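You operate a simulated robot arm through the tools that you are given. There is no shell and no other tool.

The job below is to be done with a simulated two-armed robot. You get a single attempt, and the scene is never put back.

Task
Clean the dust off the silver panel with cleaner from the tin.
Fine: use the yellow pad and leave it on the table; put the lid back on. Set down upright: yellow pad with a black grip. What is to be rubbed or washed off counts as gone when no trace of it is left.

It is judged by the outcome, as a careful person would: the job done as asked, and still so three seconds after it is handed in. It fails if anything else is knocked over, pushed out of place, dropped, spilled or broken. Lids that push on must go on centred and level and be pressed home; caps that screw on are set level and turned clockwise until they are tight.

Robot
Two 7-joint arms with two-finger parallel grippers on one trunk that stands fixed in place. Base frame: the origin is at the foot of the trunk, x ahead of it, y to its left, z up. Units: m, rad, N and s.
The left shoulder is at [0.07, 0.163, 1.22], the right one opposite. With the tool pointing down near the work surface each hand reaches from about 0.36 to 0.88 m from the base axis, measured 20 degrees to its own side. Payload 3.43 kg a hand.
The tool frame of a hand sits at the grasp point between the pads (the TCP): z along the fingers, y along the line on which they close. The tips reach 0.034 m beyond it. Largest opening 0.128 m; finger width 0.024, thickness 0.012; the body of the gripper, 0.048 by 0.13 m, starts 0.096 m behind the TCP.
Orientation is that of the tool frame in the base frame, as [roll, pitch, yaw] about the fixed x, y, z axes, in that order (R = Rz(yaw) Ry(pitch) Rx(roll)). With the fingers straight down and closing along the base's y, the tool's x points along the base's -x, its y along +y and its z along -z.

Tools
- The arms move only by the tool servo_tool. It takes "left_deltas", "right_deltas" or both (then of equal length, played together; a hand with none holds still); each is a list of rows, each an object (a shift or turn left out is 0, a gripper value left out holds the last) with "slide": the shift along the tool's x, y, z in m, a list of three; "turn": the turn, a rotation vector about the tool's x, y, z in rad, a list of three; "hand": the finger opening in m, from 0 to 0.128. In form: [{"slide": [tx, ty, tz], "turn": [ax, ay, az], "hand": hand}, ...]. A call has 1 to 20 rows; each row shifts and turns the commanded pose from where the row before left it, along the tool's axes as they then stand. A row lasts 0.2 s, in which the tool goes at most 0.05 m and 0.15 rad; a call with a longer step from one row to the next is refused whole, and so is a gripper value outside its range. A pose out of reach is approached as far as the arm can. The call stops where the force on the tool passes 40 N (or 10 N more than at its start, if that is more) or the arm is blocked; 0.2 s more then pass. Each finger travels about 0.153 m/s and halts on what it meets, pressing with about 34 N; the grip force reading is that of the motor and also rises with nothing between the fingers. The clock runs only during rows and for 0.2 s after the last one: add rows that do not move to give the fingers time. It gives the time, the measured TCP pose, the force on the tool (base axes), the opening and the grip force at its end, in the units of the frame above (readings bear some noise), with the torque about the TCP (base axes, N m) and any sound that the robot's microphone picked up.
- Cameras (640 x 400 px; columns grow to the right, rows downward): "scene" is now at [0.1265, -0.0488, 1.443]; the picture's right is [-0.52, -0.85, 0.00], its down [-0.60, 0.37, -0.71] and it looks along [0.61, -0.37, -0.70] (base axes); focal length 214 px, centre (320, 200). "left" rides on the left gripper at [0.076, 0.011, -0.16] in its tool frame; the picture's right is [-0.15, 0.99, 0.00], its down [-0.88, -0.13, -0.46] and it looks along [-0.45, -0.07, 0.89] (tool axes); focal length 234 px, centre (320, 200). "right" rides on the right gripper at [0.076, -0.011, -0.16] in its tool frame; the picture's right is [0.15, 0.99, 0.00], its down [-0.88, 0.13, -0.46] and it looks along [-0.45, 0.07, 0.89] (tool axes); focal length 234 px, centre (320, 200). There is no depth. A picture from a camera that has moved, and an enlarged one, comes with that camera's place and axes in the base frame and with its lens. The place of the scene camera against the robot may be out by one fixed shift of up to 0.018 m in any direction.
- camera(camera): a new picture of that camera. No time passes.
- slide_trunk(by): slides the trunk up (or, below 0, down) by that many m; the arms and the scene camera ride with it, the base frame stays. It gives what a move gives, with no picture.
- pan_tilt(pan, tilt): turns the head with the scene camera to pan (to the left, within 1.501 rad either way) and tilt (down, from -0.506 to 1.204), counted from straight ahead of the robot. It gives what a move gives.
- enlarge(camera, box): a new picture of the part [left, top, right, bottom] of that camera's present view, enlarged. No time passes.
- job_done(): hands the job in; it is judged then, once.

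Places have to be worked out from the pictures, the camera data and where the tool is seen. Open the grippers and draw the arms clear of the work before you hand the job in, unless the task says otherwise.

The tools are called after "Call:" as a command line: name --argument value ..., lists and objects as JSON in quotes. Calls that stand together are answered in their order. servo_tool: Moves the arms, as the interface text tells. Its arguments: {"type":"object","properties":{"left_deltas":{"type":"array","items":{"type":"object","properties":{"slide":{"type":"array","items":{"type":"number"}},"turn":{"type":"array","items":{"type":"number"}},"hand":{"type":"number"}}}},"right_deltas":{"type":"array","items":{"type":"object","properties":{"slide":{"type":"array","items":{"type":"number"}},"turn":{"type":"array","items":{"type":"number"}},"hand":{"type":"number"}}}}},"required":[]} The other tools are called the same way: slide_trunk (by) slides the trunk up or down; pan_tilt (pan, tilt) turns the head that bears the scene camera; camera (camera) takes a picture; enlarge (camera, box) takes an enlarged picture of a part of a camera's view; job_done () hands the job in.

At the start:

```text
t: 0.0
left_tcp_pos: [0.6387, -0.0569, 1.1209]
left_tool_rot: [3.142, 0.0, -3.139]
left_ft_force: [0.4, 0.0, -0.7]
left_torque: [0.01, -0.03, 0.0]
left_width: 0.1276
left_grasp_force: 0.1
right_tcp_pos: [0.377, -0.5723, 1.1612]
right_tool_rot: [-3.141, 0.0, -3.14]
right_ft_force: [-0.5, -0.4, -0.1]
right_torque: [-0.01, -0.01, -0.02]
right_width: 0.1279
right_grasp_force: 0.0
trunk travel left (down, up): [-0.7, 0.24]
head pan, tilt: [-0.552, 0.778]
```

scene: 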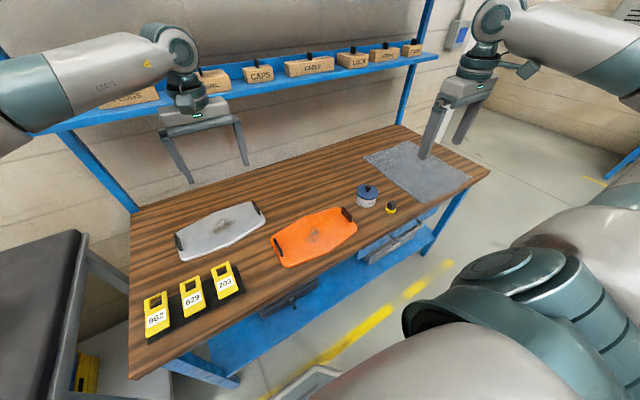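
right: 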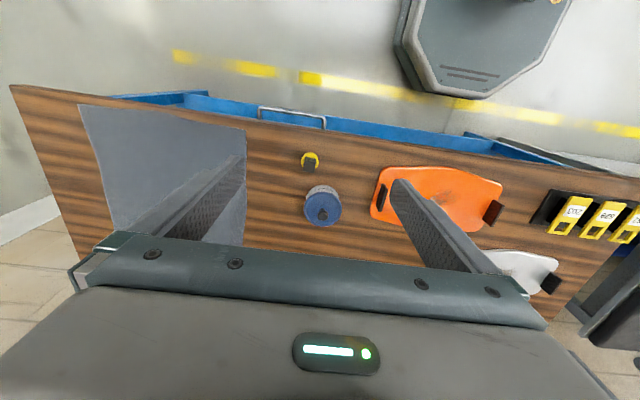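
left: 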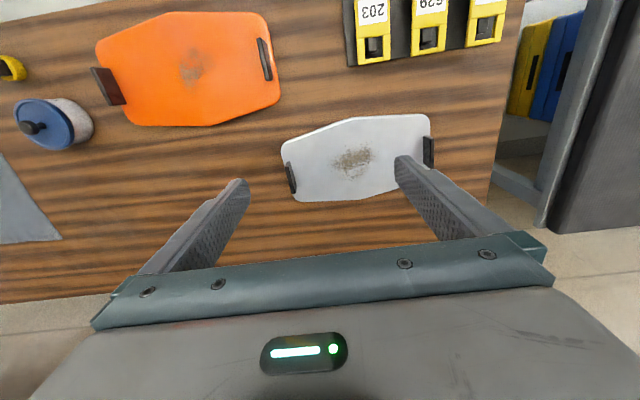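

The scene shows a silver panel, an orange panel, a tin with a blue lid, and a small yellow pad with a black grip beside it. I'll look closer at each before I move anything.

Call:
enlarge --camera "scene" --box '[340, 160, 420, 230]'

Call:
enlarge --camera "scene" --box '[160, 180, 380, 290]'

Call:
enlarge --camera "right" --box '[260, 130, 380, 240]'

Call:
enlarge --camera "left" --box '[260, 90, 450, 220]'

```text
5.71 times, centred on (380, 195) of scene
camera zoom: at [0.1265, -0.0488, 1.443], right [-0.52, -0.85, 0.0], down [-0.6, 0.37, -0.71], along [0.61, -0.37, -0.7], focal length 1226 px, centre (-23, 229)
```

zoom: 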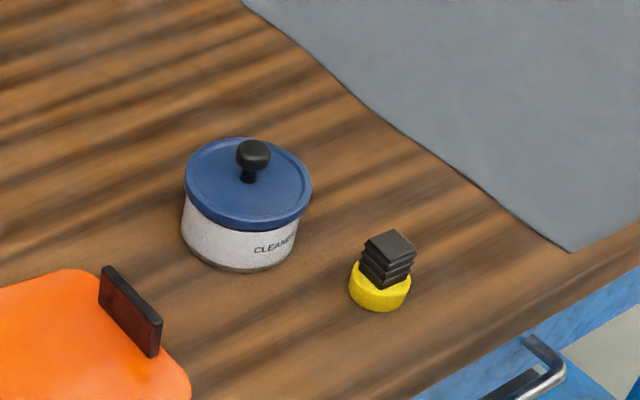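

```text
2.91 times, centred on (270, 235) of scene
camera zoom: at [0.1265, -0.0488, 1.443], right [-0.52, -0.85, 0.0], down [-0.6, 0.37, -0.71], along [0.61, -0.37, -0.7], focal length 624 px, centre (466, 98)
```

zoom: 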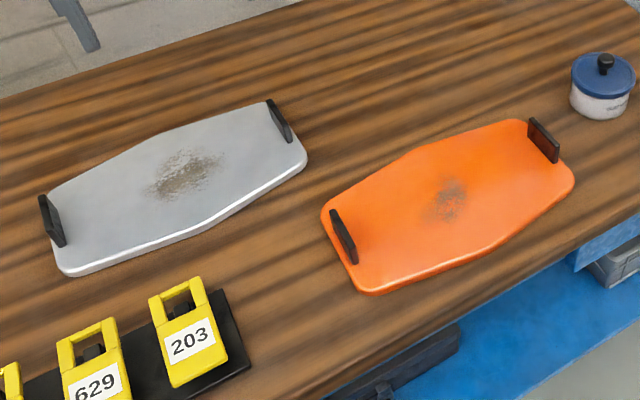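

```text
3.64 times, centred on (320, 185) of right
camera zoom: at [0.3023, -0.5837, 1.3203], right [-0.15, 0.99, 0.0], down [0.88, 0.13, 0.46], along [0.45, 0.07, -0.89], focal length 852 px, centre (320, 254)
```

zoom: 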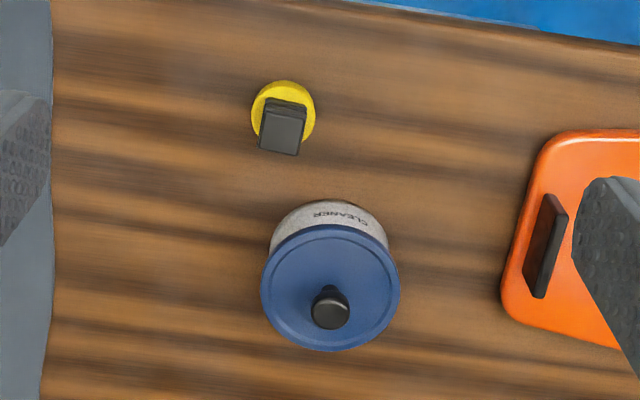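

```text
3.08 times, centred on (355, 155) of left
camera zoom: at [0.5634, -0.045, 1.2815], right [0.14, 0.99, 0.0], down [0.88, -0.13, 0.46], along [0.45, -0.07, -0.89], focal length 720 px, centre (212, 338)
```

zoom: 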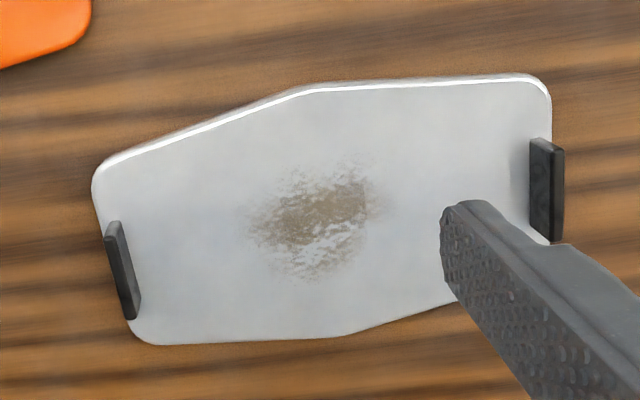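

The pad stands near (0.47, -0.58) and the tin just beyond it. I'll lower the right hand a little to get a second view for triangulation.

Call:
servo_tool --right_deltas '[{"slide": [0, 0, 0.04]}, {"slide": [0, 0, 0.04]}, {"slide": [0, 0, 0.04]}, {"slide": [0, 0, 0.02]}, {"slide": [0, 0, 0]}]'

Call:
camera --camera "right"

Call:
enlarge --camera "right" --box '[240, 60, 400, 160]'

Call:
enlarge --camera "right" --box '[240, 120, 400, 220]'

```text
t: 1.2
left_tcp_pos: [0.6385, -0.0559, 1.1223]
left_tool_rot: [3.14, 0.001, -3.14]
left_ft_force: [-1.4, -0.1, -0.2]
left_torque: [-0.04, -0.01, 0.02]
left_width: 0.1278
left_grasp_force: 0.1
right_tcp_pos: [0.3766, -0.5725, 1.0198]
right_tool_rot: [-3.141, 0.0, -3.14]
right_ft_force: [-0.4, -0.2, 0.0]
right_torque: [-0.01, 0.01, -0.02]
right_width: 0.1279
right_grasp_force: 0.0
trunk travel left (down, up): [-0.7, 0.24]
head pan, tilt: [-0.552, 0.778]
```

```text
taken
camera right: at [0.3024, -0.5834, 1.1799], right [-0.15, 0.99, 0.0], down [0.88, 0.13, 0.46], along [0.45, 0.07, -0.89], focal length 234 px, centre (320, 200)
```

right: 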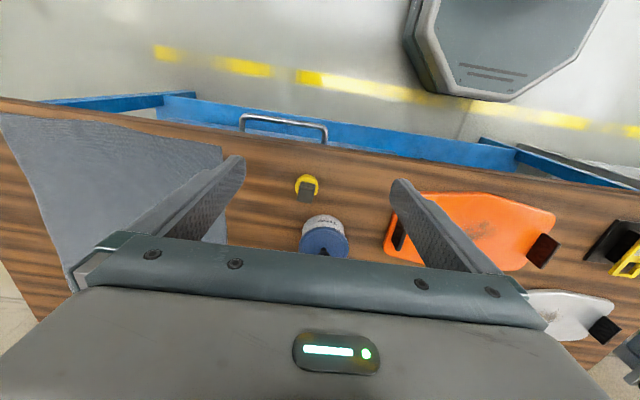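

```text
4.00 times, centred on (320, 110) of right
camera zoom: at [0.3024, -0.5834, 1.1799], right [-0.15, 0.99, 0.0], down [0.88, 0.13, 0.46], along [0.45, 0.07, -0.89], focal length 937 px, centre (320, 560)
```

zoom: 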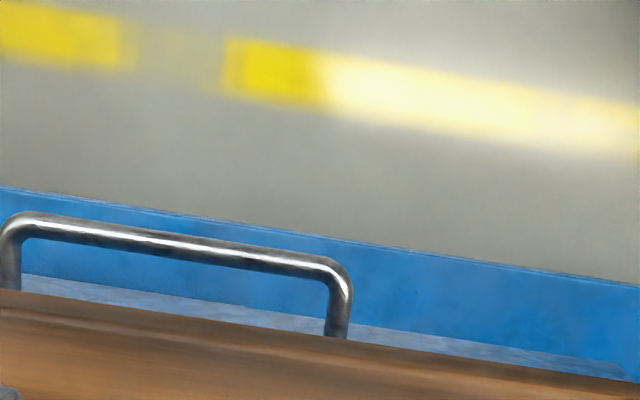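

```text
4.00 times, centred on (320, 170) of right
camera zoom: at [0.3024, -0.5834, 1.1799], right [-0.15, 0.99, 0.0], down [0.88, 0.13, 0.46], along [0.45, 0.07, -0.89], focal length 937 px, centre (320, 320)
```

zoom: 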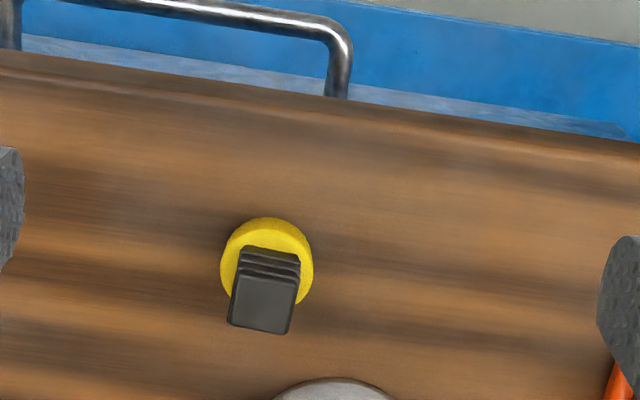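

Triangulating puts the pad base at about (0.470, -0.583, 0.80) and the top of its grip near z 0.849. Before I clear the left arm away from the silver panel, I'll pan the head left to check for obstacles there.

Call:
pan_tilt --pan 0.35 --tilt 0.6

Call:
camera --camera "scene"

```text
t: 2.4
left_tcp_pos: [0.6389, -0.057, 1.1213]
left_tool_rot: [-3.141, 0.0, -3.141]
left_ft_force: [0.1, 0.1, 0.0]
left_torque: [0.03, -0.01, -0.04]
left_width: 0.1281
left_grasp_force: 0.1
right_tcp_pos: [0.3773, -0.5738, 1.0187]
right_tool_rot: [3.141, 0.001, -3.141]
right_ft_force: [0.2, -1.0, 0.3]
right_torque: [0.0, -0.02, -0.02]
right_width: 0.1279
right_grasp_force: 0.0
trunk travel left (down, up): [-0.7, 0.24]
head pan, tilt: [0.351, 0.6]
```

```text
taken
camera scene: at [0.14, 0.0243, 1.4582], right [0.34, -0.94, 0.0], down [-0.53, -0.19, -0.82], along [0.77, 0.28, -0.57], focal length 214 px, centre (320, 200)
```

scene: 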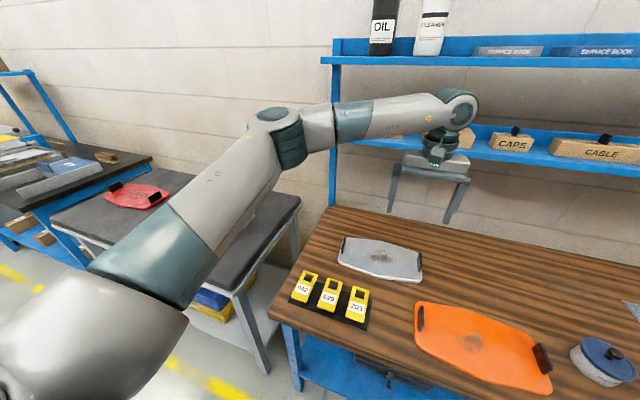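

The side cart is well below the left hand's height and the shelf is far back, so the way is clear. I'll move the left hand up and to the left, stopping part way for a second view of the silver panel.

Call:
servo_tool --left_deltas '[{"slide": [0, 0.04, 0]}, {"slide": [0, 0.04, 0]}, {"slide": [0, 0.04, 0]}, {"slide": [0, 0, 0]}, {"slide": [0, 0, 0]}]'

Call:
camera --camera "left"

Call:
enlarge --camera "left" --box '[200, 90, 390, 220]'

```text
t: 3.6
left_tcp_pos: [0.6379, 0.0639, 1.1216]
left_tool_rot: [3.141, 0.001, -3.141]
left_ft_force: [0.1, 0.1, 0.5]
left_torque: [0.04, 0.04, 0.0]
left_width: 0.1281
left_grasp_force: 0.1
right_tcp_pos: [0.3773, -0.5728, 1.0201]
right_tool_rot: [3.141, 0.0, -3.14]
right_ft_force: [-0.2, 0.1, 0.0]
right_torque: [0.03, 0.01, -0.02]
right_width: 0.1279
right_grasp_force: 0.0
trunk travel left (down, up): [-0.7, 0.24]
head pan, tilt: [0.351, 0.6]
```

```text
taken
camera left: at [0.5633, 0.0752, 1.2812], right [0.14, 0.99, 0.0], down [0.88, -0.13, 0.46], along [0.45, -0.07, -0.89], focal length 234 px, centre (320, 200)
```

left: 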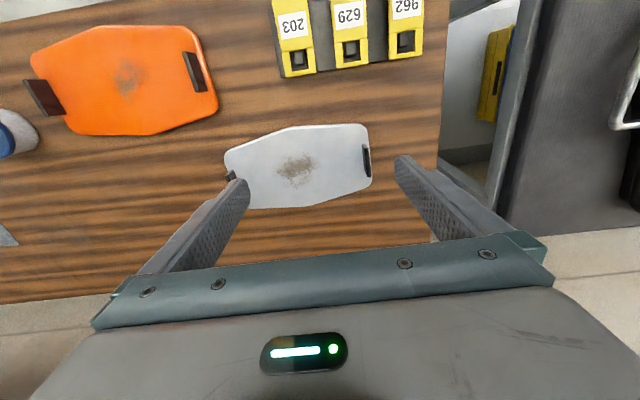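

```text
3.08 times, centred on (295, 155) of left
camera zoom: at [0.5633, 0.0752, 1.2812], right [0.14, 0.99, 0.0], down [0.88, -0.13, 0.46], along [0.45, -0.07, -0.89], focal length 720 px, centre (397, 338)
```

zoom: 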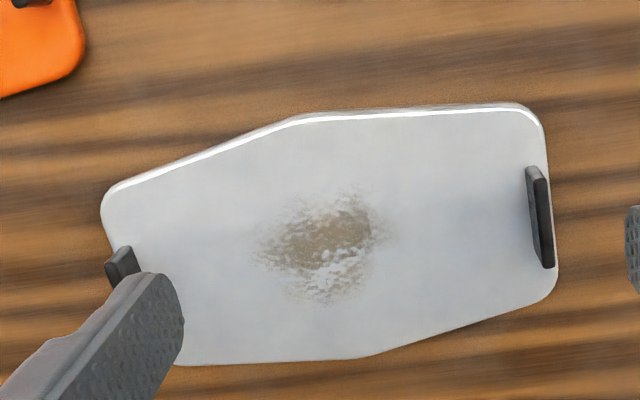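

The silver panel's top is around z 0.81, and the dust patch, roughly 0.10 m across, is centred near (0.725, 0.0). I'll park the left hand well to the left, and point the head back toward the tin.

Call:
servo_tool --left_deltas '[{"slide": [0.02, 0.04, -0.004]}, {"slide": [0.02, 0.04, -0.004]}, {"slide": [0.02, 0.04, -0.004]}, {"slide": [0.02, 0.04, -0.004]}, {"slide": [0.02, 0.04, -0.004]}, {"slide": [0.02, 0.04, -0.004]}, {"slide": [0.02, 0.03, -0.004]}, {"slide": [0, 0, 0]}]' --right_deltas '[{"slide": [0.01, 0, 0]}, {"slide": [0.02, 0, 0]}, {"slide": [0.02, 0, 0]}, {"slide": [0.02, 0, 0]}, {"slide": [0.01, 0, 0]}, {"slide": [0, 0, 0]}, {"slide": [0, 0, 0]}, {"slide": [0, 0, 0]}]'

Call:
pan_tilt --pan -0.75 --tilt 0.8

Call:
camera --camera "scene"

Call:
camera --camera "right"

```text
t: 5.4
left_tcp_pos: [0.4977, 0.3322, 1.1489]
left_tool_rot: [-3.141, 0.0, -3.14]
left_ft_force: [0.5, -0.6, -0.7]
left_torque: [-0.02, 0.0, 0.04]
left_width: 0.1279
left_grasp_force: 0.0
right_tcp_pos: [0.2979, -0.5734, 1.0201]
right_tool_rot: [3.141, -0.002, -3.141]
right_ft_force: [0.7, 0.3, 0.1]
right_torque: [0.03, -0.01, -0.04]
right_width: 0.1282
right_grasp_force: 0.0
trunk travel left (down, up): [-0.7, 0.24]
head pan, tilt: [0.351, 0.6]
```

```text
t: 6.7
left_tcp_pos: [0.4966, 0.333, 1.1505]
left_tool_rot: [3.141, -0.001, -3.14]
left_ft_force: [0.0, -0.3, -0.3]
left_torque: [0.01, 0.01, -0.01]
left_width: 0.1282
left_grasp_force: 0.0
right_tcp_pos: [0.2963, -0.5725, 1.0199]
right_tool_rot: [3.141, 0.0, 3.141]
right_ft_force: [0.0, 0.6, 0.7]
right_torque: [-0.01, 0.0, 0.03]
right_width: 0.128
right_grasp_force: 0.0
trunk travel left (down, up): [-0.7, 0.24]
head pan, tilt: [-0.75, 0.799]
```

```text
taken
camera scene: at [0.1159, -0.0607, 1.4414], right [-0.68, -0.73, 0.0], down [-0.52, 0.49, -0.7], along [0.51, -0.47, -0.72], focal length 214 px, centre (320, 200)
```

scene: 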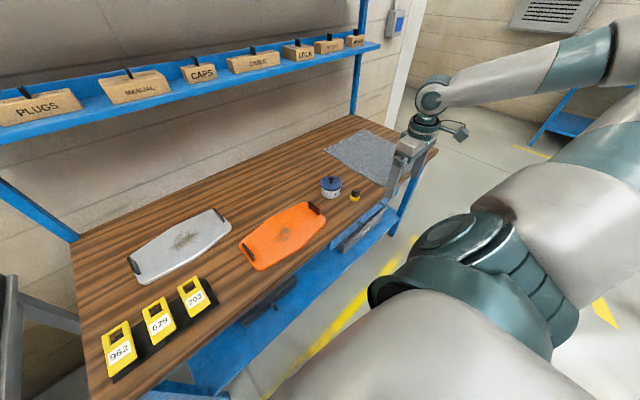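

```text
taken
camera right: at [0.2222, -0.5833, 1.1804], right [-0.15, 0.99, 0.0], down [0.88, 0.13, 0.46], along [0.45, 0.07, -0.89], focal length 234 px, centre (320, 200)
```

right: 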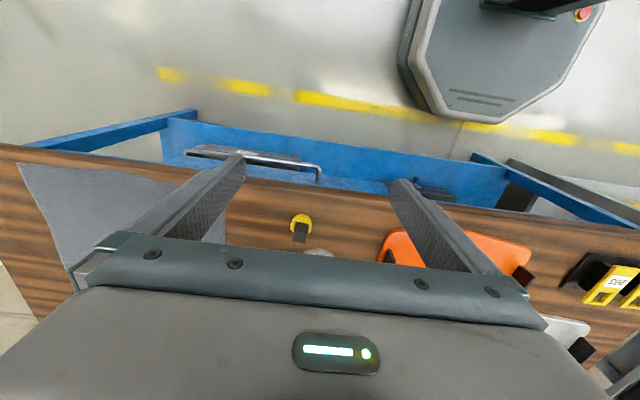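

That move pushed the tin behind the gripper body in the picture. I'll bring the right hand forward to about (0.50, -0.54) at the same height so the wrist camera sees both the pad and the tin.

Call:
servo_tool --right_deltas '[{"slide": [-0.04, 0.006, 0]}, {"slide": [-0.04, 0.006, 0]}, {"slide": [-0.04, 0.006, 0]}, {"slide": [-0.04, 0.006, 0]}, {"slide": [-0.04, 0.008, 0]}, {"slide": [0, 0, 0]}, {"slide": [0, 0, 0]}]'

Call:
camera --camera "right"

Call:
enlarge --camera "right" --box '[240, 50, 400, 150]'

Call:
enlarge --camera "right" --box '[240, 130, 400, 230]'

```text
t: 8.3
left_tcp_pos: [0.4985, 0.3323, 1.1488]
left_tool_rot: [3.141, -0.001, -3.139]
left_ft_force: [0.7, 1.1, -0.9]
left_torque: [-0.01, 0.04, 0.04]
left_width: 0.1277
left_grasp_force: 0.0
right_tcp_pos: [0.4983, -0.5407, 1.0182]
right_tool_rot: [3.142, -0.001, -3.14]
right_ft_force: [0.7, -0.2, -0.1]
right_torque: [0.03, 0.03, -0.03]
right_width: 0.128
right_grasp_force: 0.1
trunk travel left (down, up): [-0.7, 0.24]
head pan, tilt: [-0.75, 0.799]
```

```text
taken
camera right: at [0.4224, -0.5521, 1.1789], right [-0.15, 0.99, 0.0], down [0.88, 0.13, 0.45], along [0.45, 0.07, -0.89], focal length 234 px, centre (320, 200)
```

right: 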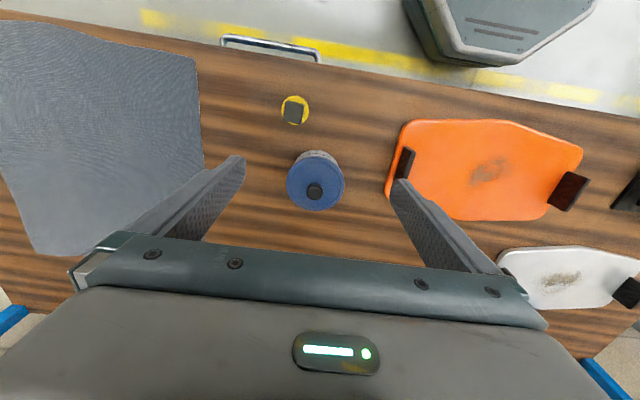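

```text
4.00 times, centred on (320, 100) of right
camera zoom: at [0.4224, -0.5521, 1.1789], right [-0.15, 0.99, 0.0], down [0.88, 0.13, 0.45], along [0.45, 0.07, -0.89], focal length 937 px, centre (320, 600)
```

zoom: 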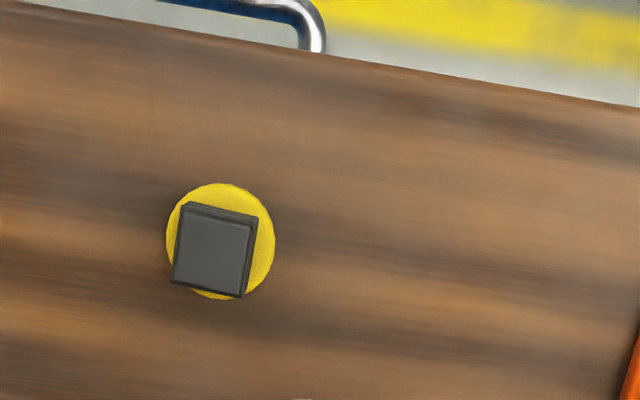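

```text
4.00 times, centred on (320, 180) of right
camera zoom: at [0.4224, -0.5521, 1.1789], right [-0.15, 0.99, 0.0], down [0.88, 0.13, 0.45], along [0.45, 0.07, -0.89], focal length 937 px, centre (320, 280)
```

zoom: 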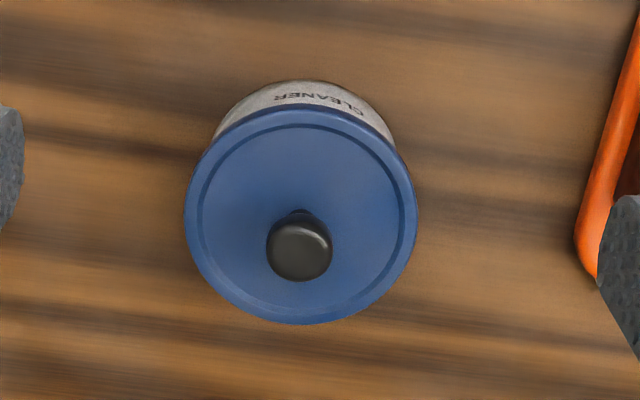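

From three views I place the pad's grip at (0.467, -0.582) with its top at z≈0.849, roughly 23 by 21 mm and square to the base. The lid is at (0.557, -0.539) with a z≈0.863 rim, about 86 mm across, and the knob head is about 23 mm wide near z≈0.89. I'll move over the knob and stop above it to check.

Call:
servo_tool --right_deltas '[{"slide": [-0.03, 0, 0]}, {"slide": [-0.0285, 0.001, 0]}, {"slide": [0, 0, 0.03]}, {"slide": [0, 0, 0.03]}, {"slide": [0, 0, 0]}, {"slide": [0, 0, 0]}]'

Call:
camera --camera "right"

Call:
enlarge --camera "right" --box '[240, 80, 400, 180]'

Call:
enlarge --camera "scene" --box '[290, 150, 390, 220]'

```text
t: 9.7
left_tcp_pos: [0.4977, 0.3321, 1.1498]
left_tool_rot: [3.141, 0.001, -3.14]
left_ft_force: [0.8, 0.6, 1.0]
left_torque: [0.01, -0.01, 0.01]
left_width: 0.1277
left_grasp_force: 0.0
right_tcp_pos: [0.5541, -0.5398, 0.9581]
right_tool_rot: [-3.142, -0.001, -3.142]
right_ft_force: [0.0, 0.1, -0.5]
right_torque: [-0.01, 0.01, -0.02]
right_width: 0.1278
right_grasp_force: 0.0
trunk travel left (down, up): [-0.7, 0.24]
head pan, tilt: [-0.75, 0.799]
```

```text
taken
camera right: at [0.4801, -0.5505, 1.1193], right [-0.15, 0.99, 0.0], down [0.88, 0.13, 0.46], along [0.45, 0.07, -0.89], focal length 234 px, centre (320, 200)
```

right: 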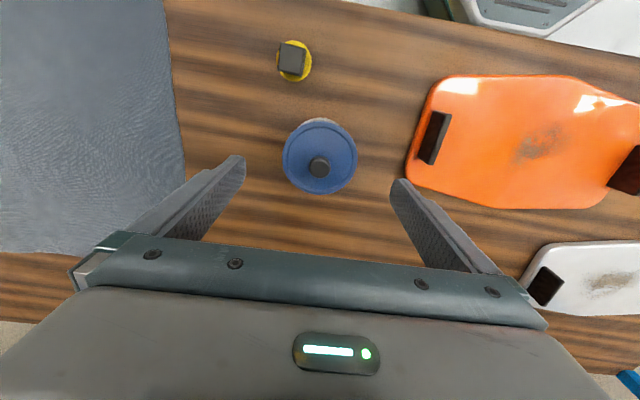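

```text
4.00 times, centred on (320, 130) of right
camera zoom: at [0.4801, -0.5505, 1.1193], right [-0.15, 0.99, 0.0], down [0.88, 0.13, 0.46], along [0.45, 0.07, -0.89], focal length 937 px, centre (320, 480)
```

zoom: 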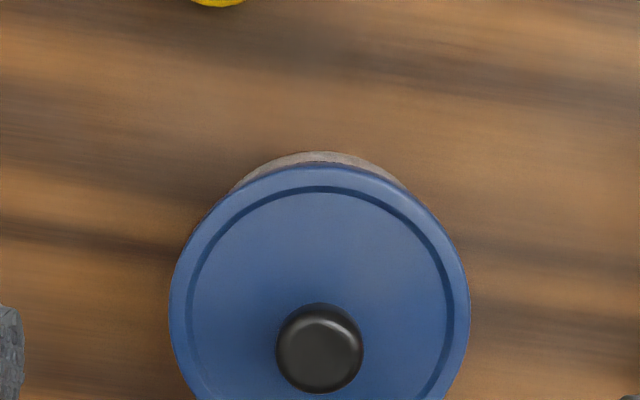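

```text
5.71 times, centred on (340, 185) of scene
camera zoom: at [0.1159, -0.0611, 1.4414], right [-0.68, -0.73, 0.0], down [-0.52, 0.49, -0.7], along [0.51, -0.48, -0.72], focal length 1226 px, centre (206, 286)
```

zoom: 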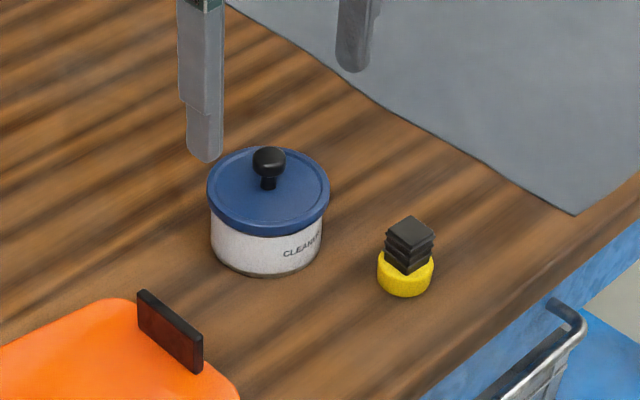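

The right TCP is at (0.554, -0.540, 0.958), which lines up with the knob to within about 2 mm; the knob head is near z 0.893 and the lid surface near 0.866. I'll descend to z≈0.904 so the tips stop just above the lid, then close on the knob.

Call:
servo_tool --right_deltas '[{"slide": [-0.0015, 0, 0.02]}, {"slide": [0, 0, 0.02]}, {"slide": [0, 0, 0.013]}, {"slide": [0, 0, 0]}, {"slide": [0, 0, 0]}]'

Call:
camera --camera "right"

Call:
enlarge --camera "scene" --box '[290, 150, 390, 220]'

```text
t: 10.9
left_tcp_pos: [0.4967, 0.3325, 1.1492]
left_tool_rot: [-3.141, -0.001, -3.141]
left_ft_force: [0.4, -0.1, 1.0]
left_torque: [-0.03, -0.01, 0.01]
left_width: 0.1282
left_grasp_force: 0.0
right_tcp_pos: [0.5567, -0.5394, 0.9074]
right_tool_rot: [3.141, 0.0, -3.139]
right_ft_force: [-0.4, -1.0, -0.9]
right_torque: [-0.01, -0.01, 0.04]
right_width: 0.1279
right_grasp_force: 0.0
trunk travel left (down, up): [-0.7, 0.24]
head pan, tilt: [-0.75, 0.799]
```

```text
taken
camera right: at [0.4821, -0.5504, 1.0672], right [-0.15, 0.99, 0.0], down [0.88, 0.13, 0.46], along [0.45, 0.07, -0.89], focal length 234 px, centre (320, 200)
```

right: 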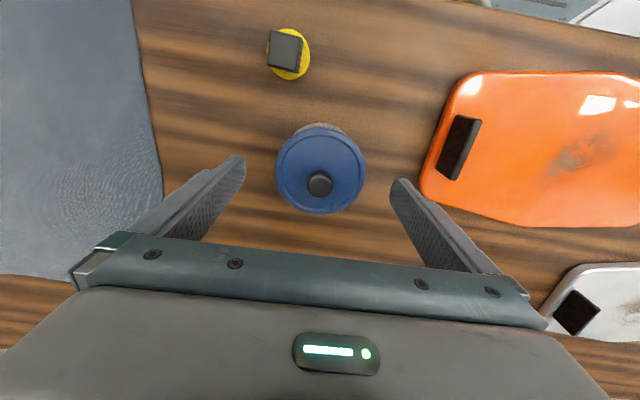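

```text
5.71 times, centred on (340, 185) of scene
camera zoom: at [0.116, -0.0608, 1.4413], right [-0.68, -0.73, 0.0], down [-0.52, 0.49, -0.7], along [0.51, -0.48, -0.72], focal length 1226 px, centre (206, 286)
```

zoom: 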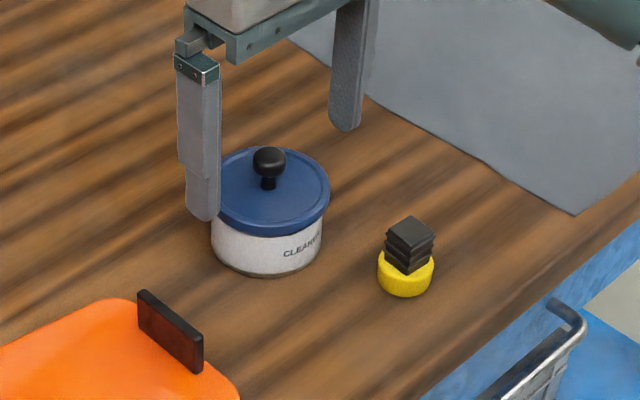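

The fingers straddle the lid evenly and the knob lies on the closing line. I'll close on the knob.

Call:
servo_tool --right_deltas '[{"hand": 0.08}, {"hand": 0.04}, {"hand": 0.03}, {"hand": 0.015}, {"hand": 0.015}, {"hand": 0.015}]'

Call:
camera --camera "right"

Call:
enlarge --camera "scene" --box '[290, 150, 390, 220]'

```text
t: 12.3
left_tcp_pos: [0.4987, 0.3321, 1.1492]
left_tool_rot: [3.141, -0.001, -3.14]
left_ft_force: [0.4, -0.5, -0.7]
left_torque: [0.01, -0.02, -0.02]
left_width: 0.128
left_grasp_force: 0.0
right_tcp_pos: [0.5564, -0.5396, 0.9079]
right_tool_rot: [-3.141, 0.002, -3.141]
right_ft_force: [0.8, -1.2, 0.2]
right_torque: [-0.03, 0.01, 0.0]
right_width: 0.0211
right_grasp_force: 34.1
trunk travel left (down, up): [-0.7, 0.24]
head pan, tilt: [-0.75, 0.799]
heard: snap
```

```text
taken
camera right: at [0.4821, -0.5505, 1.0673], right [-0.15, 0.99, 0.0], down [0.88, 0.13, 0.46], along [0.45, 0.07, -0.89], focal length 234 px, centre (320, 200)
```

right: 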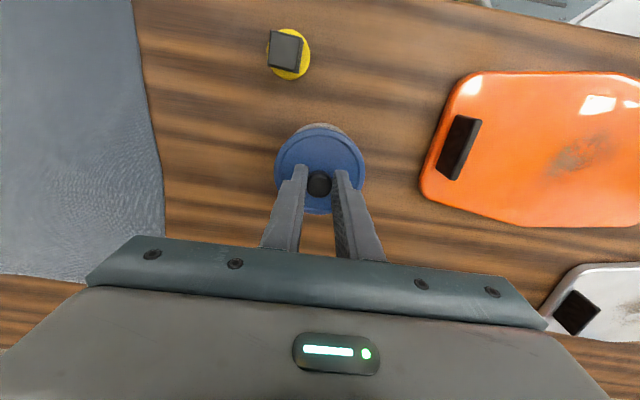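

```text
5.71 times, centred on (340, 185) of scene
camera zoom: at [0.1161, -0.0608, 1.4413], right [-0.68, -0.73, 0.0], down [-0.52, 0.49, -0.7], along [0.51, -0.48, -0.72], focal length 1226 px, centre (206, 286)
```

zoom: 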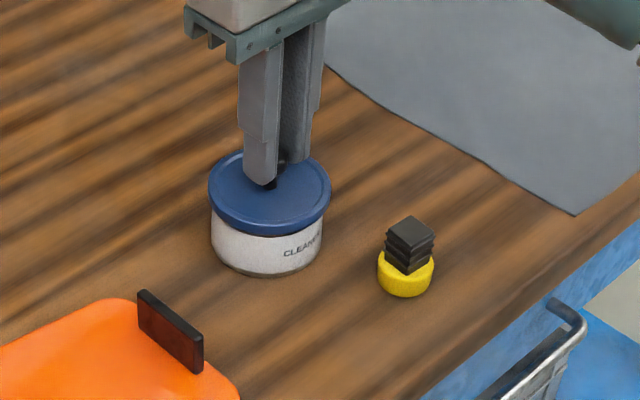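

A snap was heard as the fingers closed on the knob, so I'll look closely at how the lid sits before I pull.

Call:
enlarge --camera "scene" --box '[318, 165, 350, 185]'

Call:
enlarge --camera "right" --box '[264, 115, 376, 225]'

Call:
enlarge --camera "scene" --box '[315, 165, 355, 205]'

```text
16.00 times, centred on (334, 175) of scene
camera zoom: at [0.1161, -0.0608, 1.4413], right [-0.68, -0.73, 0.0], down [-0.52, 0.49, -0.7], along [0.51, -0.48, -0.72], focal length 3432 px, centre (96, 600)
```

zoom: 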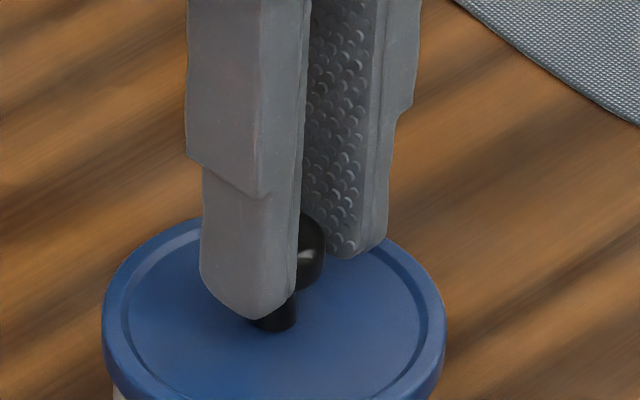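

```text
3.64 times, centred on (320, 170) of right
camera zoom: at [0.4821, -0.5505, 1.0673], right [-0.15, 0.99, 0.0], down [0.88, 0.13, 0.46], along [0.45, 0.07, -0.89], focal length 852 px, centre (320, 309)
```

zoom: 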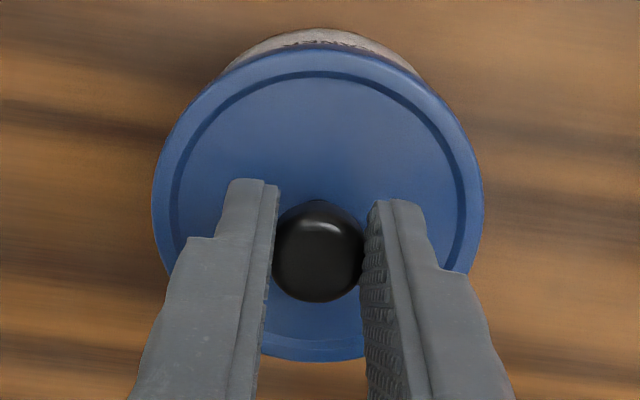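

```text
10.00 times, centred on (335, 185) of scene
camera zoom: at [0.1161, -0.0608, 1.4413], right [-0.68, -0.73, 0.0], down [-0.52, 0.49, -0.7], along [0.51, -0.48, -0.72], focal length 2145 px, centre (170, 350)
```

zoom: 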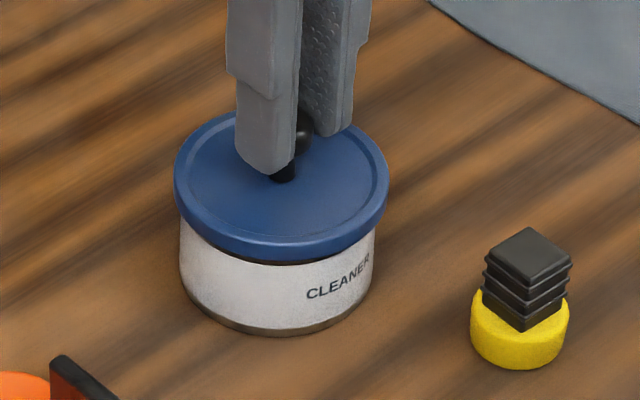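

A dark gap shows under the lid's front edge, so the snap was the lid coming loose from its seat. I'll lift straight up slowly, a few millimetres first.

Call:
servo_tool --right_deltas '[{"slide": [0, 0, -0.004]}, {"slide": [0, 0, -0.004]}, {"slide": [0, 0, -0.004]}, {"slide": [0, 0, 0]}]'

Call:
enlarge --camera "scene" --box '[315, 165, 355, 205]'

Call:
enlarge --camera "right" --box '[264, 115, 376, 225]'

```text
t: 13.3
left_tcp_pos: [0.4978, 0.3325, 1.1489]
left_tool_rot: [-3.14, 0.0, -3.14]
left_ft_force: [-0.2, 0.9, 0.3]
left_torque: [0.04, 0.02, -0.02]
left_width: 0.1281
left_grasp_force: 0.0
right_tcp_pos: [0.5579, -0.5393, 0.9187]
right_tool_rot: [-3.141, 0.0, -3.139]
right_ft_force: [0.7, 0.7, -0.2]
right_torque: [0.0, -0.01, -0.03]
right_width: 0.021
right_grasp_force: 33.9
trunk travel left (down, up): [-0.7, 0.24]
head pan, tilt: [-0.75, 0.799]
```

```text
10.00 times, centred on (335, 185) of scene
camera zoom: at [0.1161, -0.0609, 1.4413], right [-0.68, -0.73, 0.0], down [-0.52, 0.49, -0.7], along [0.51, -0.48, -0.72], focal length 2145 px, centre (170, 350)
```

zoom: 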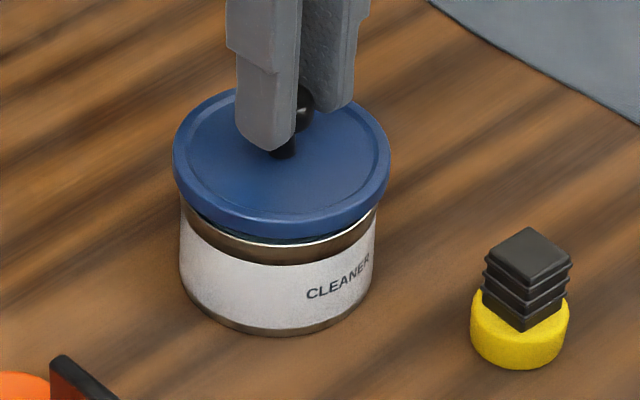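

```text
3.64 times, centred on (320, 170) of right
camera zoom: at [0.4822, -0.5503, 1.0795], right [-0.15, 0.99, 0.0], down [0.88, 0.13, 0.46], along [0.45, 0.07, -0.89], focal length 852 px, centre (320, 309)
```

zoom: 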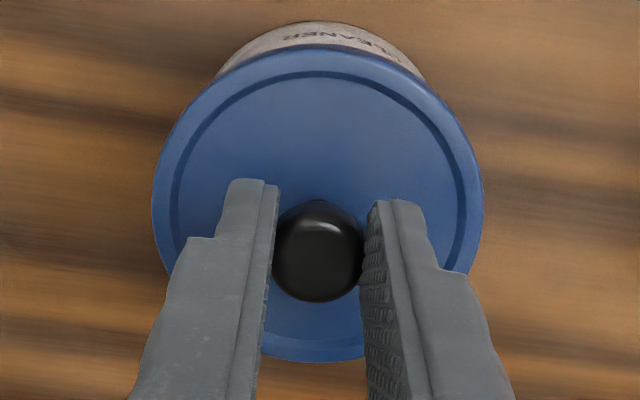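

The lid comes away freely and level while the tin stays put. I'll lift it clear and carry it over bare wood at about (0.69, -0.50), then lower it to just above the table.

Call:
servo_tool --right_deltas '[{"slide": [0, 0, -0.02]}, {"slide": [0, 0, -0.03]}, {"slide": [0, 0, -0.03]}, {"slide": [-0.03, 0.01, 0]}, {"slide": [-0.035, 0.01, 0]}, {"slide": [-0.035, 0.01, 0]}, {"slide": [-0.033, 0.009, 0]}, {"slide": [0, 0, 0]}, {"slide": [0, 0, 0]}]'

Call:
camera --camera "right"

Call:
camera --camera "scene"

Call:
enlarge --camera "scene" --box '[290, 150, 390, 220]'

```text
t: 15.3
left_tcp_pos: [0.4976, 0.3321, 1.1488]
left_tool_rot: [3.141, 0.001, -3.138]
left_ft_force: [-0.3, -0.1, -0.2]
left_torque: [-0.05, 0.03, 0.02]
left_width: 0.128
left_grasp_force: 0.0
right_tcp_pos: [0.6895, -0.4992, 0.9988]
right_tool_rot: [-3.141, 0.001, -3.14]
right_ft_force: [0.2, 0.0, 0.0]
right_torque: [0.01, 0.03, 0.01]
right_width: 0.015
right_grasp_force: 0.0
trunk travel left (down, up): [-0.7, 0.24]
head pan, tilt: [-0.75, 0.799]
```

```text
taken
camera right: at [0.615, -0.5101, 1.1588], right [-0.15, 0.99, 0.0], down [0.88, 0.13, 0.46], along [0.45, 0.07, -0.89], focal length 234 px, centre (320, 200)
```

right: 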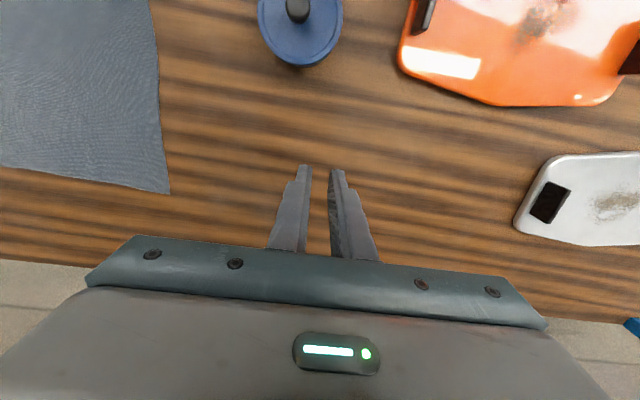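

```text
taken
camera scene: at [0.1164, -0.0606, 1.4413], right [-0.68, -0.73, 0.0], down [-0.52, 0.49, -0.7], along [0.51, -0.48, -0.72], focal length 214 px, centre (320, 200)
```

scene: 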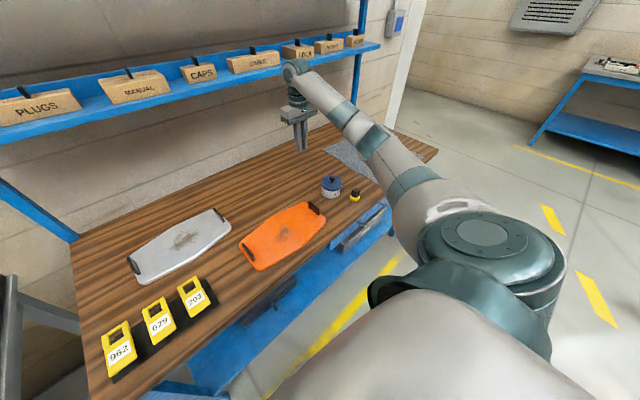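

```text
5.71 times, centred on (340, 185) of scene
camera zoom: at [0.1164, -0.0606, 1.4413], right [-0.68, -0.73, 0.0], down [-0.52, 0.49, -0.7], along [0.51, -0.48, -0.72], focal length 1226 px, centre (206, 286)
```

zoom: 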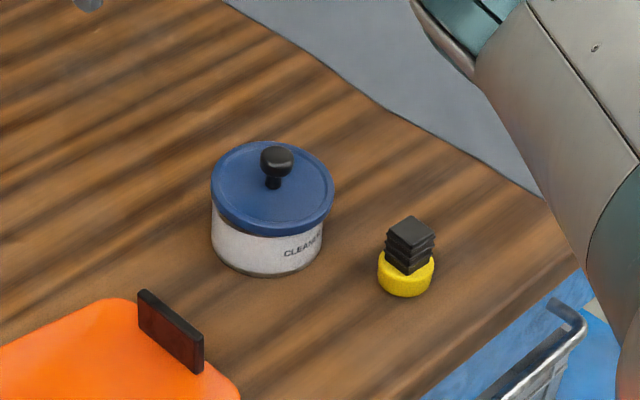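

The fingers are empty: width reads 0.015 with no grip force, so the lid slipped off and settled back, loose, on the tin. Nothing is spilled. I'll go back over it with the fingers open and look at how it sits before I regrasp lower and lift more slowly.

Call:
servo_tool --right_deltas '[{"slide": [0.033, -0.01, 0], "hand": 0.05}, {"slide": [0.035, -0.01, 0], "hand": 0.08}, {"slide": [0.035, -0.01, 0], "hand": 0.1}, {"slide": [0.03, -0.01, 0]}, {"slide": [0, 0, -0.005]}, {"slide": [0, 0, 0]}]'

Call:
camera --camera "right"

Call:
enlarge --camera "right" --box '[264, 85, 376, 195]'

Call:
enlarge --camera "scene" --box '[315, 165, 355, 205]'

```text
t: 16.7
left_tcp_pos: [0.4979, 0.3331, 1.1493]
left_tool_rot: [-3.14, -0.001, -3.141]
left_ft_force: [-0.1, 0.2, -0.5]
left_torque: [0.04, 0.01, -0.01]
left_width: 0.1281
left_grasp_force: 0.0
right_tcp_pos: [0.558, -0.5421, 1.0043]
right_tool_rot: [3.139, 0.001, -3.14]
right_ft_force: [0.8, 0.5, -0.1]
right_torque: [-0.02, -0.05, -0.03]
right_width: 0.1
right_grasp_force: 0.0
trunk travel left (down, up): [-0.7, 0.24]
head pan, tilt: [-0.75, 0.799]
```

```text
taken
camera right: at [0.4814, -0.5522, 1.1644], right [-0.15, 0.99, 0.0], down [0.88, 0.13, 0.46], along [0.45, 0.07, -0.89], focal length 234 px, centre (320, 200)
```

right: 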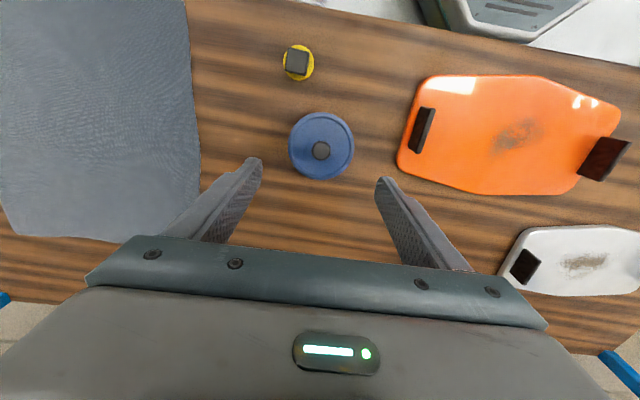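

```text
3.64 times, centred on (320, 140) of right
camera zoom: at [0.4814, -0.5522, 1.1644], right [-0.15, 0.99, 0.0], down [0.88, 0.13, 0.46], along [0.45, 0.07, -0.89], focal length 852 px, centre (320, 418)
```

zoom: 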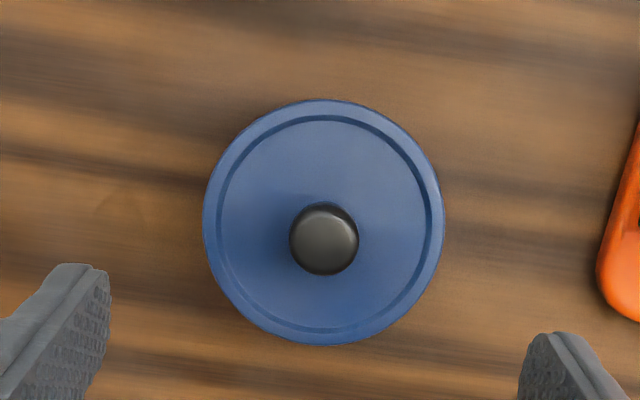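

```text
10.00 times, centred on (335, 185) of scene
camera zoom: at [0.1157, -0.0611, 1.4414], right [-0.68, -0.73, 0.0], down [-0.52, 0.49, -0.7], along [0.51, -0.48, -0.72], focal length 2145 px, centre (170, 350)
```

zoom: 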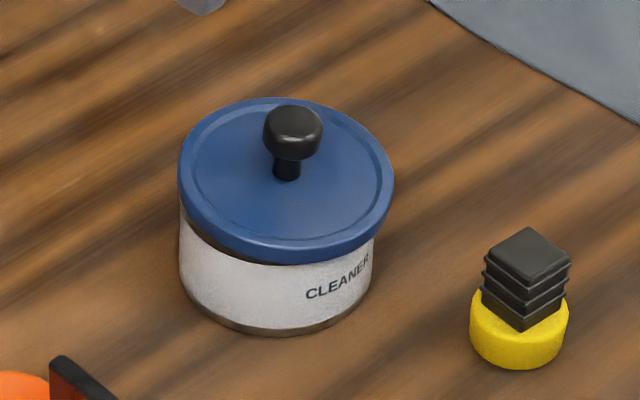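

The lid now sits loose and slightly tilted, with its far (+x) edge raised. The knob head is near (0.5535, -0.540), a round head with its widest part at about z 0.888. I'll come down straddling it and check the alignment before I go lower.

Call:
servo_tool --right_deltas '[{"slide": [0.003, 0.001, 0.03]}, {"slide": [0, 0, 0.03]}, {"slide": [0, 0, 0.025]}, {"slide": [0, 0, 0.006]}, {"slide": [0, 0, 0]}, {"slide": [0, 0, 0]}]'

Call:
enlarge --camera "right" --box '[250, 110, 390, 220]'

Call:
enlarge --camera "scene" --box '[315, 160, 355, 200]'

```text
t: 18.1
left_tcp_pos: [0.4977, 0.3324, 1.1497]
left_tool_rot: [-3.141, -0.002, -3.141]
left_ft_force: [-0.8, 0.3, 0.3]
left_torque: [0.02, 0.02, -0.01]
left_width: 0.1282
left_grasp_force: 0.0
right_tcp_pos: [0.5538, -0.5392, 0.9124]
right_tool_rot: [-3.141, 0.0, -3.14]
right_ft_force: [0.4, 0.3, 0.1]
right_torque: [-0.01, -0.01, 0.01]
right_width: 0.1001
right_grasp_force: 0.2
trunk travel left (down, up): [-0.7, 0.24]
head pan, tilt: [-0.75, 0.799]
```

```text
3.64 times, centred on (320, 165) of right
camera zoom: at [0.4792, -0.5505, 1.073], right [-0.15, 0.99, 0.0], down [0.88, 0.13, 0.46], along [0.45, 0.07, -0.89], focal length 852 px, centre (320, 327)
```

zoom: 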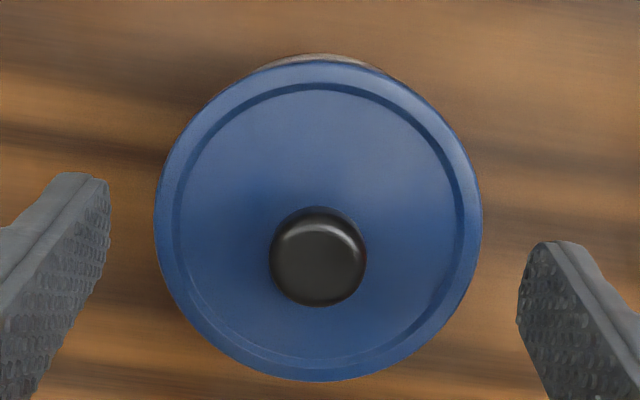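

```text
10.00 times, centred on (335, 180) of scene
camera zoom: at [0.1161, -0.0608, 1.4413], right [-0.68, -0.73, 0.0], down [-0.52, 0.49, -0.7], along [0.51, -0.48, -0.72], focal length 2145 px, centre (170, 400)
```

zoom: 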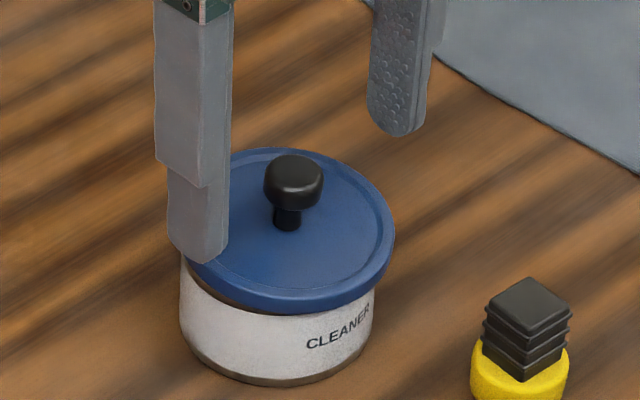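

The knob lies within about 1 mm of the closing line. I'll go down another 10 mm so the tips are just above the lid, then close gently in small steps.

Call:
servo_tool --right_deltas '[{"slide": [0, -0.0005, 0.005], "hand": 0.07}, {"slide": [0.001, 0, 0.005], "hand": 0.05}, {"hand": 0.035}, {"hand": 0.03}, {"hand": 0.026}, {"hand": 0.023}, {"hand": 0.02}, {"hand": 0.01}, {"hand": 0.0}, {"hand": 0.0}]'

Call:
enlarge --camera "right" --box '[250, 110, 390, 220]'

Call:
enlarge --camera "scene" --box '[315, 160, 355, 200]'

```text
t: 20.3
left_tcp_pos: [0.4979, 0.3329, 1.149]
left_tool_rot: [-3.141, 0.0, -3.141]
left_ft_force: [-0.1, -0.6, 0.8]
left_torque: [0.0, 0.0, 0.03]
left_width: 0.1281
left_grasp_force: 0.1
right_tcp_pos: [0.5528, -0.54, 0.9028]
right_tool_rot: [-3.141, 0.0, -3.139]
right_ft_force: [-0.3, 0.7, 1.0]
right_torque: [-0.04, -0.01, -0.05]
right_width: 0.0211
right_grasp_force: 33.9
trunk travel left (down, up): [-0.7, 0.24]
head pan, tilt: [-0.75, 0.799]
```

```text
3.64 times, centred on (320, 165) of right
camera zoom: at [0.4783, -0.5508, 1.0632], right [-0.15, 0.99, 0.0], down [0.88, 0.13, 0.46], along [0.45, 0.07, -0.89], focal length 852 px, centre (320, 327)
```

zoom: 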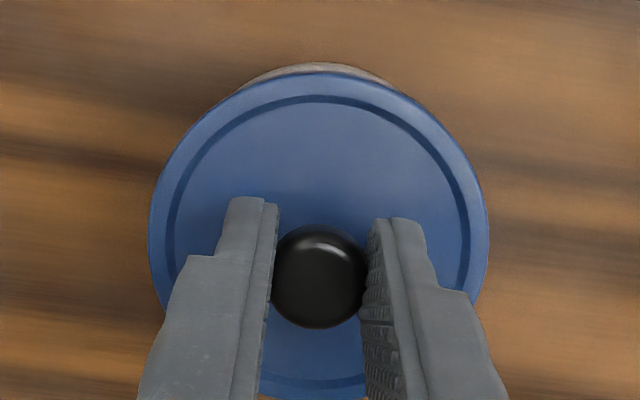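

```text
10.00 times, centred on (335, 180) of scene
camera zoom: at [0.1161, -0.0608, 1.4413], right [-0.68, -0.73, 0.0], down [-0.52, 0.49, -0.7], along [0.51, -0.48, -0.72], focal length 2145 px, centre (170, 400)
```

zoom: 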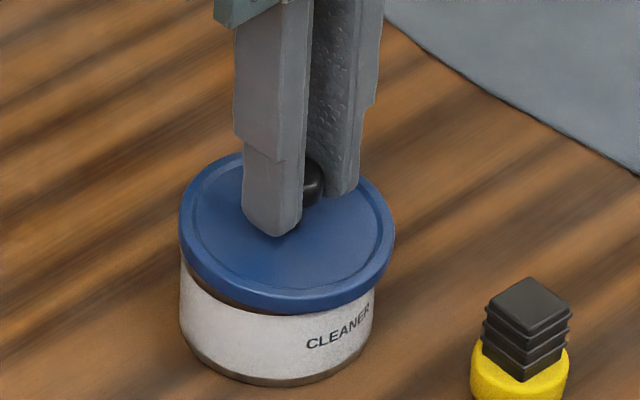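

The width reads 0.0211 with 34 N of grip, and the fingers now sit deeper on the knob. I'll lift slowly, 4 mm per row, and check.

Call:
servo_tool --right_deltas '[{"slide": [0, 0, -0.002]}, {"slide": [0, 0, -0.003]}, {"slide": [0, 0, -0.004]}, {"slide": [0, 0, -0.004]}, {"slide": [0, 0, -0.004]}, {"slide": [0, 0, -0.003]}, {"slide": [0, 0, 0]}]'

Call:
enlarge --camera "scene" --box '[315, 160, 355, 200]'

Call:
enlarge --camera "right" --box '[250, 110, 390, 220]'

```text
t: 21.9
left_tcp_pos: [0.4967, 0.3319, 1.1494]
left_tool_rot: [3.142, 0.0, -3.14]
left_ft_force: [0.0, 0.0, -0.1]
left_torque: [-0.01, -0.01, -0.01]
left_width: 0.128
left_grasp_force: 0.0
right_tcp_pos: [0.5537, -0.5398, 0.9225]
right_tool_rot: [-3.14, 0.001, -3.14]
right_ft_force: [-0.5, 0.3, -0.2]
right_torque: [0.04, 0.0, -0.01]
right_width: 0.0215
right_grasp_force: 34.1
trunk travel left (down, up): [-0.7, 0.24]
head pan, tilt: [-0.75, 0.799]
```

```text
10.00 times, centred on (335, 180) of scene
camera zoom: at [0.1161, -0.0609, 1.4413], right [-0.68, -0.73, 0.0], down [-0.52, 0.49, -0.7], along [0.51, -0.48, -0.72], focal length 2145 px, centre (170, 400)
```

zoom: 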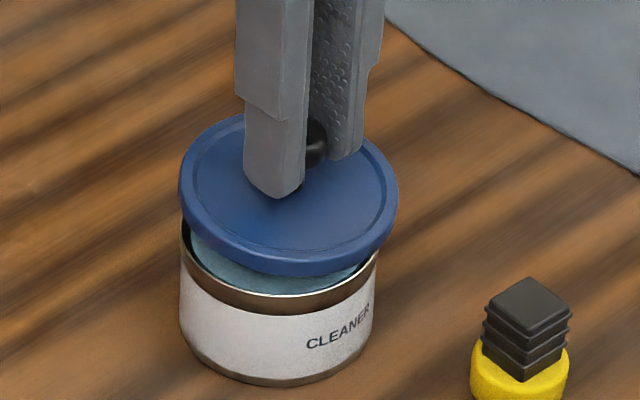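

```text
3.64 times, centred on (320, 165) of right
camera zoom: at [0.4781, -0.5509, 1.0831], right [-0.15, 0.99, 0.0], down [0.88, 0.13, 0.46], along [0.45, 0.07, -0.89], focal length 852 px, centre (320, 327)
```

zoom: 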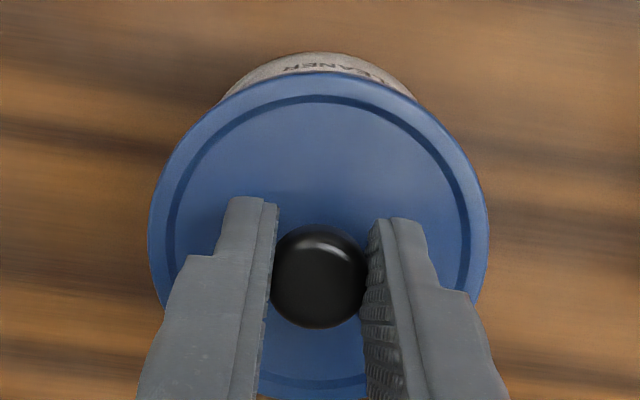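

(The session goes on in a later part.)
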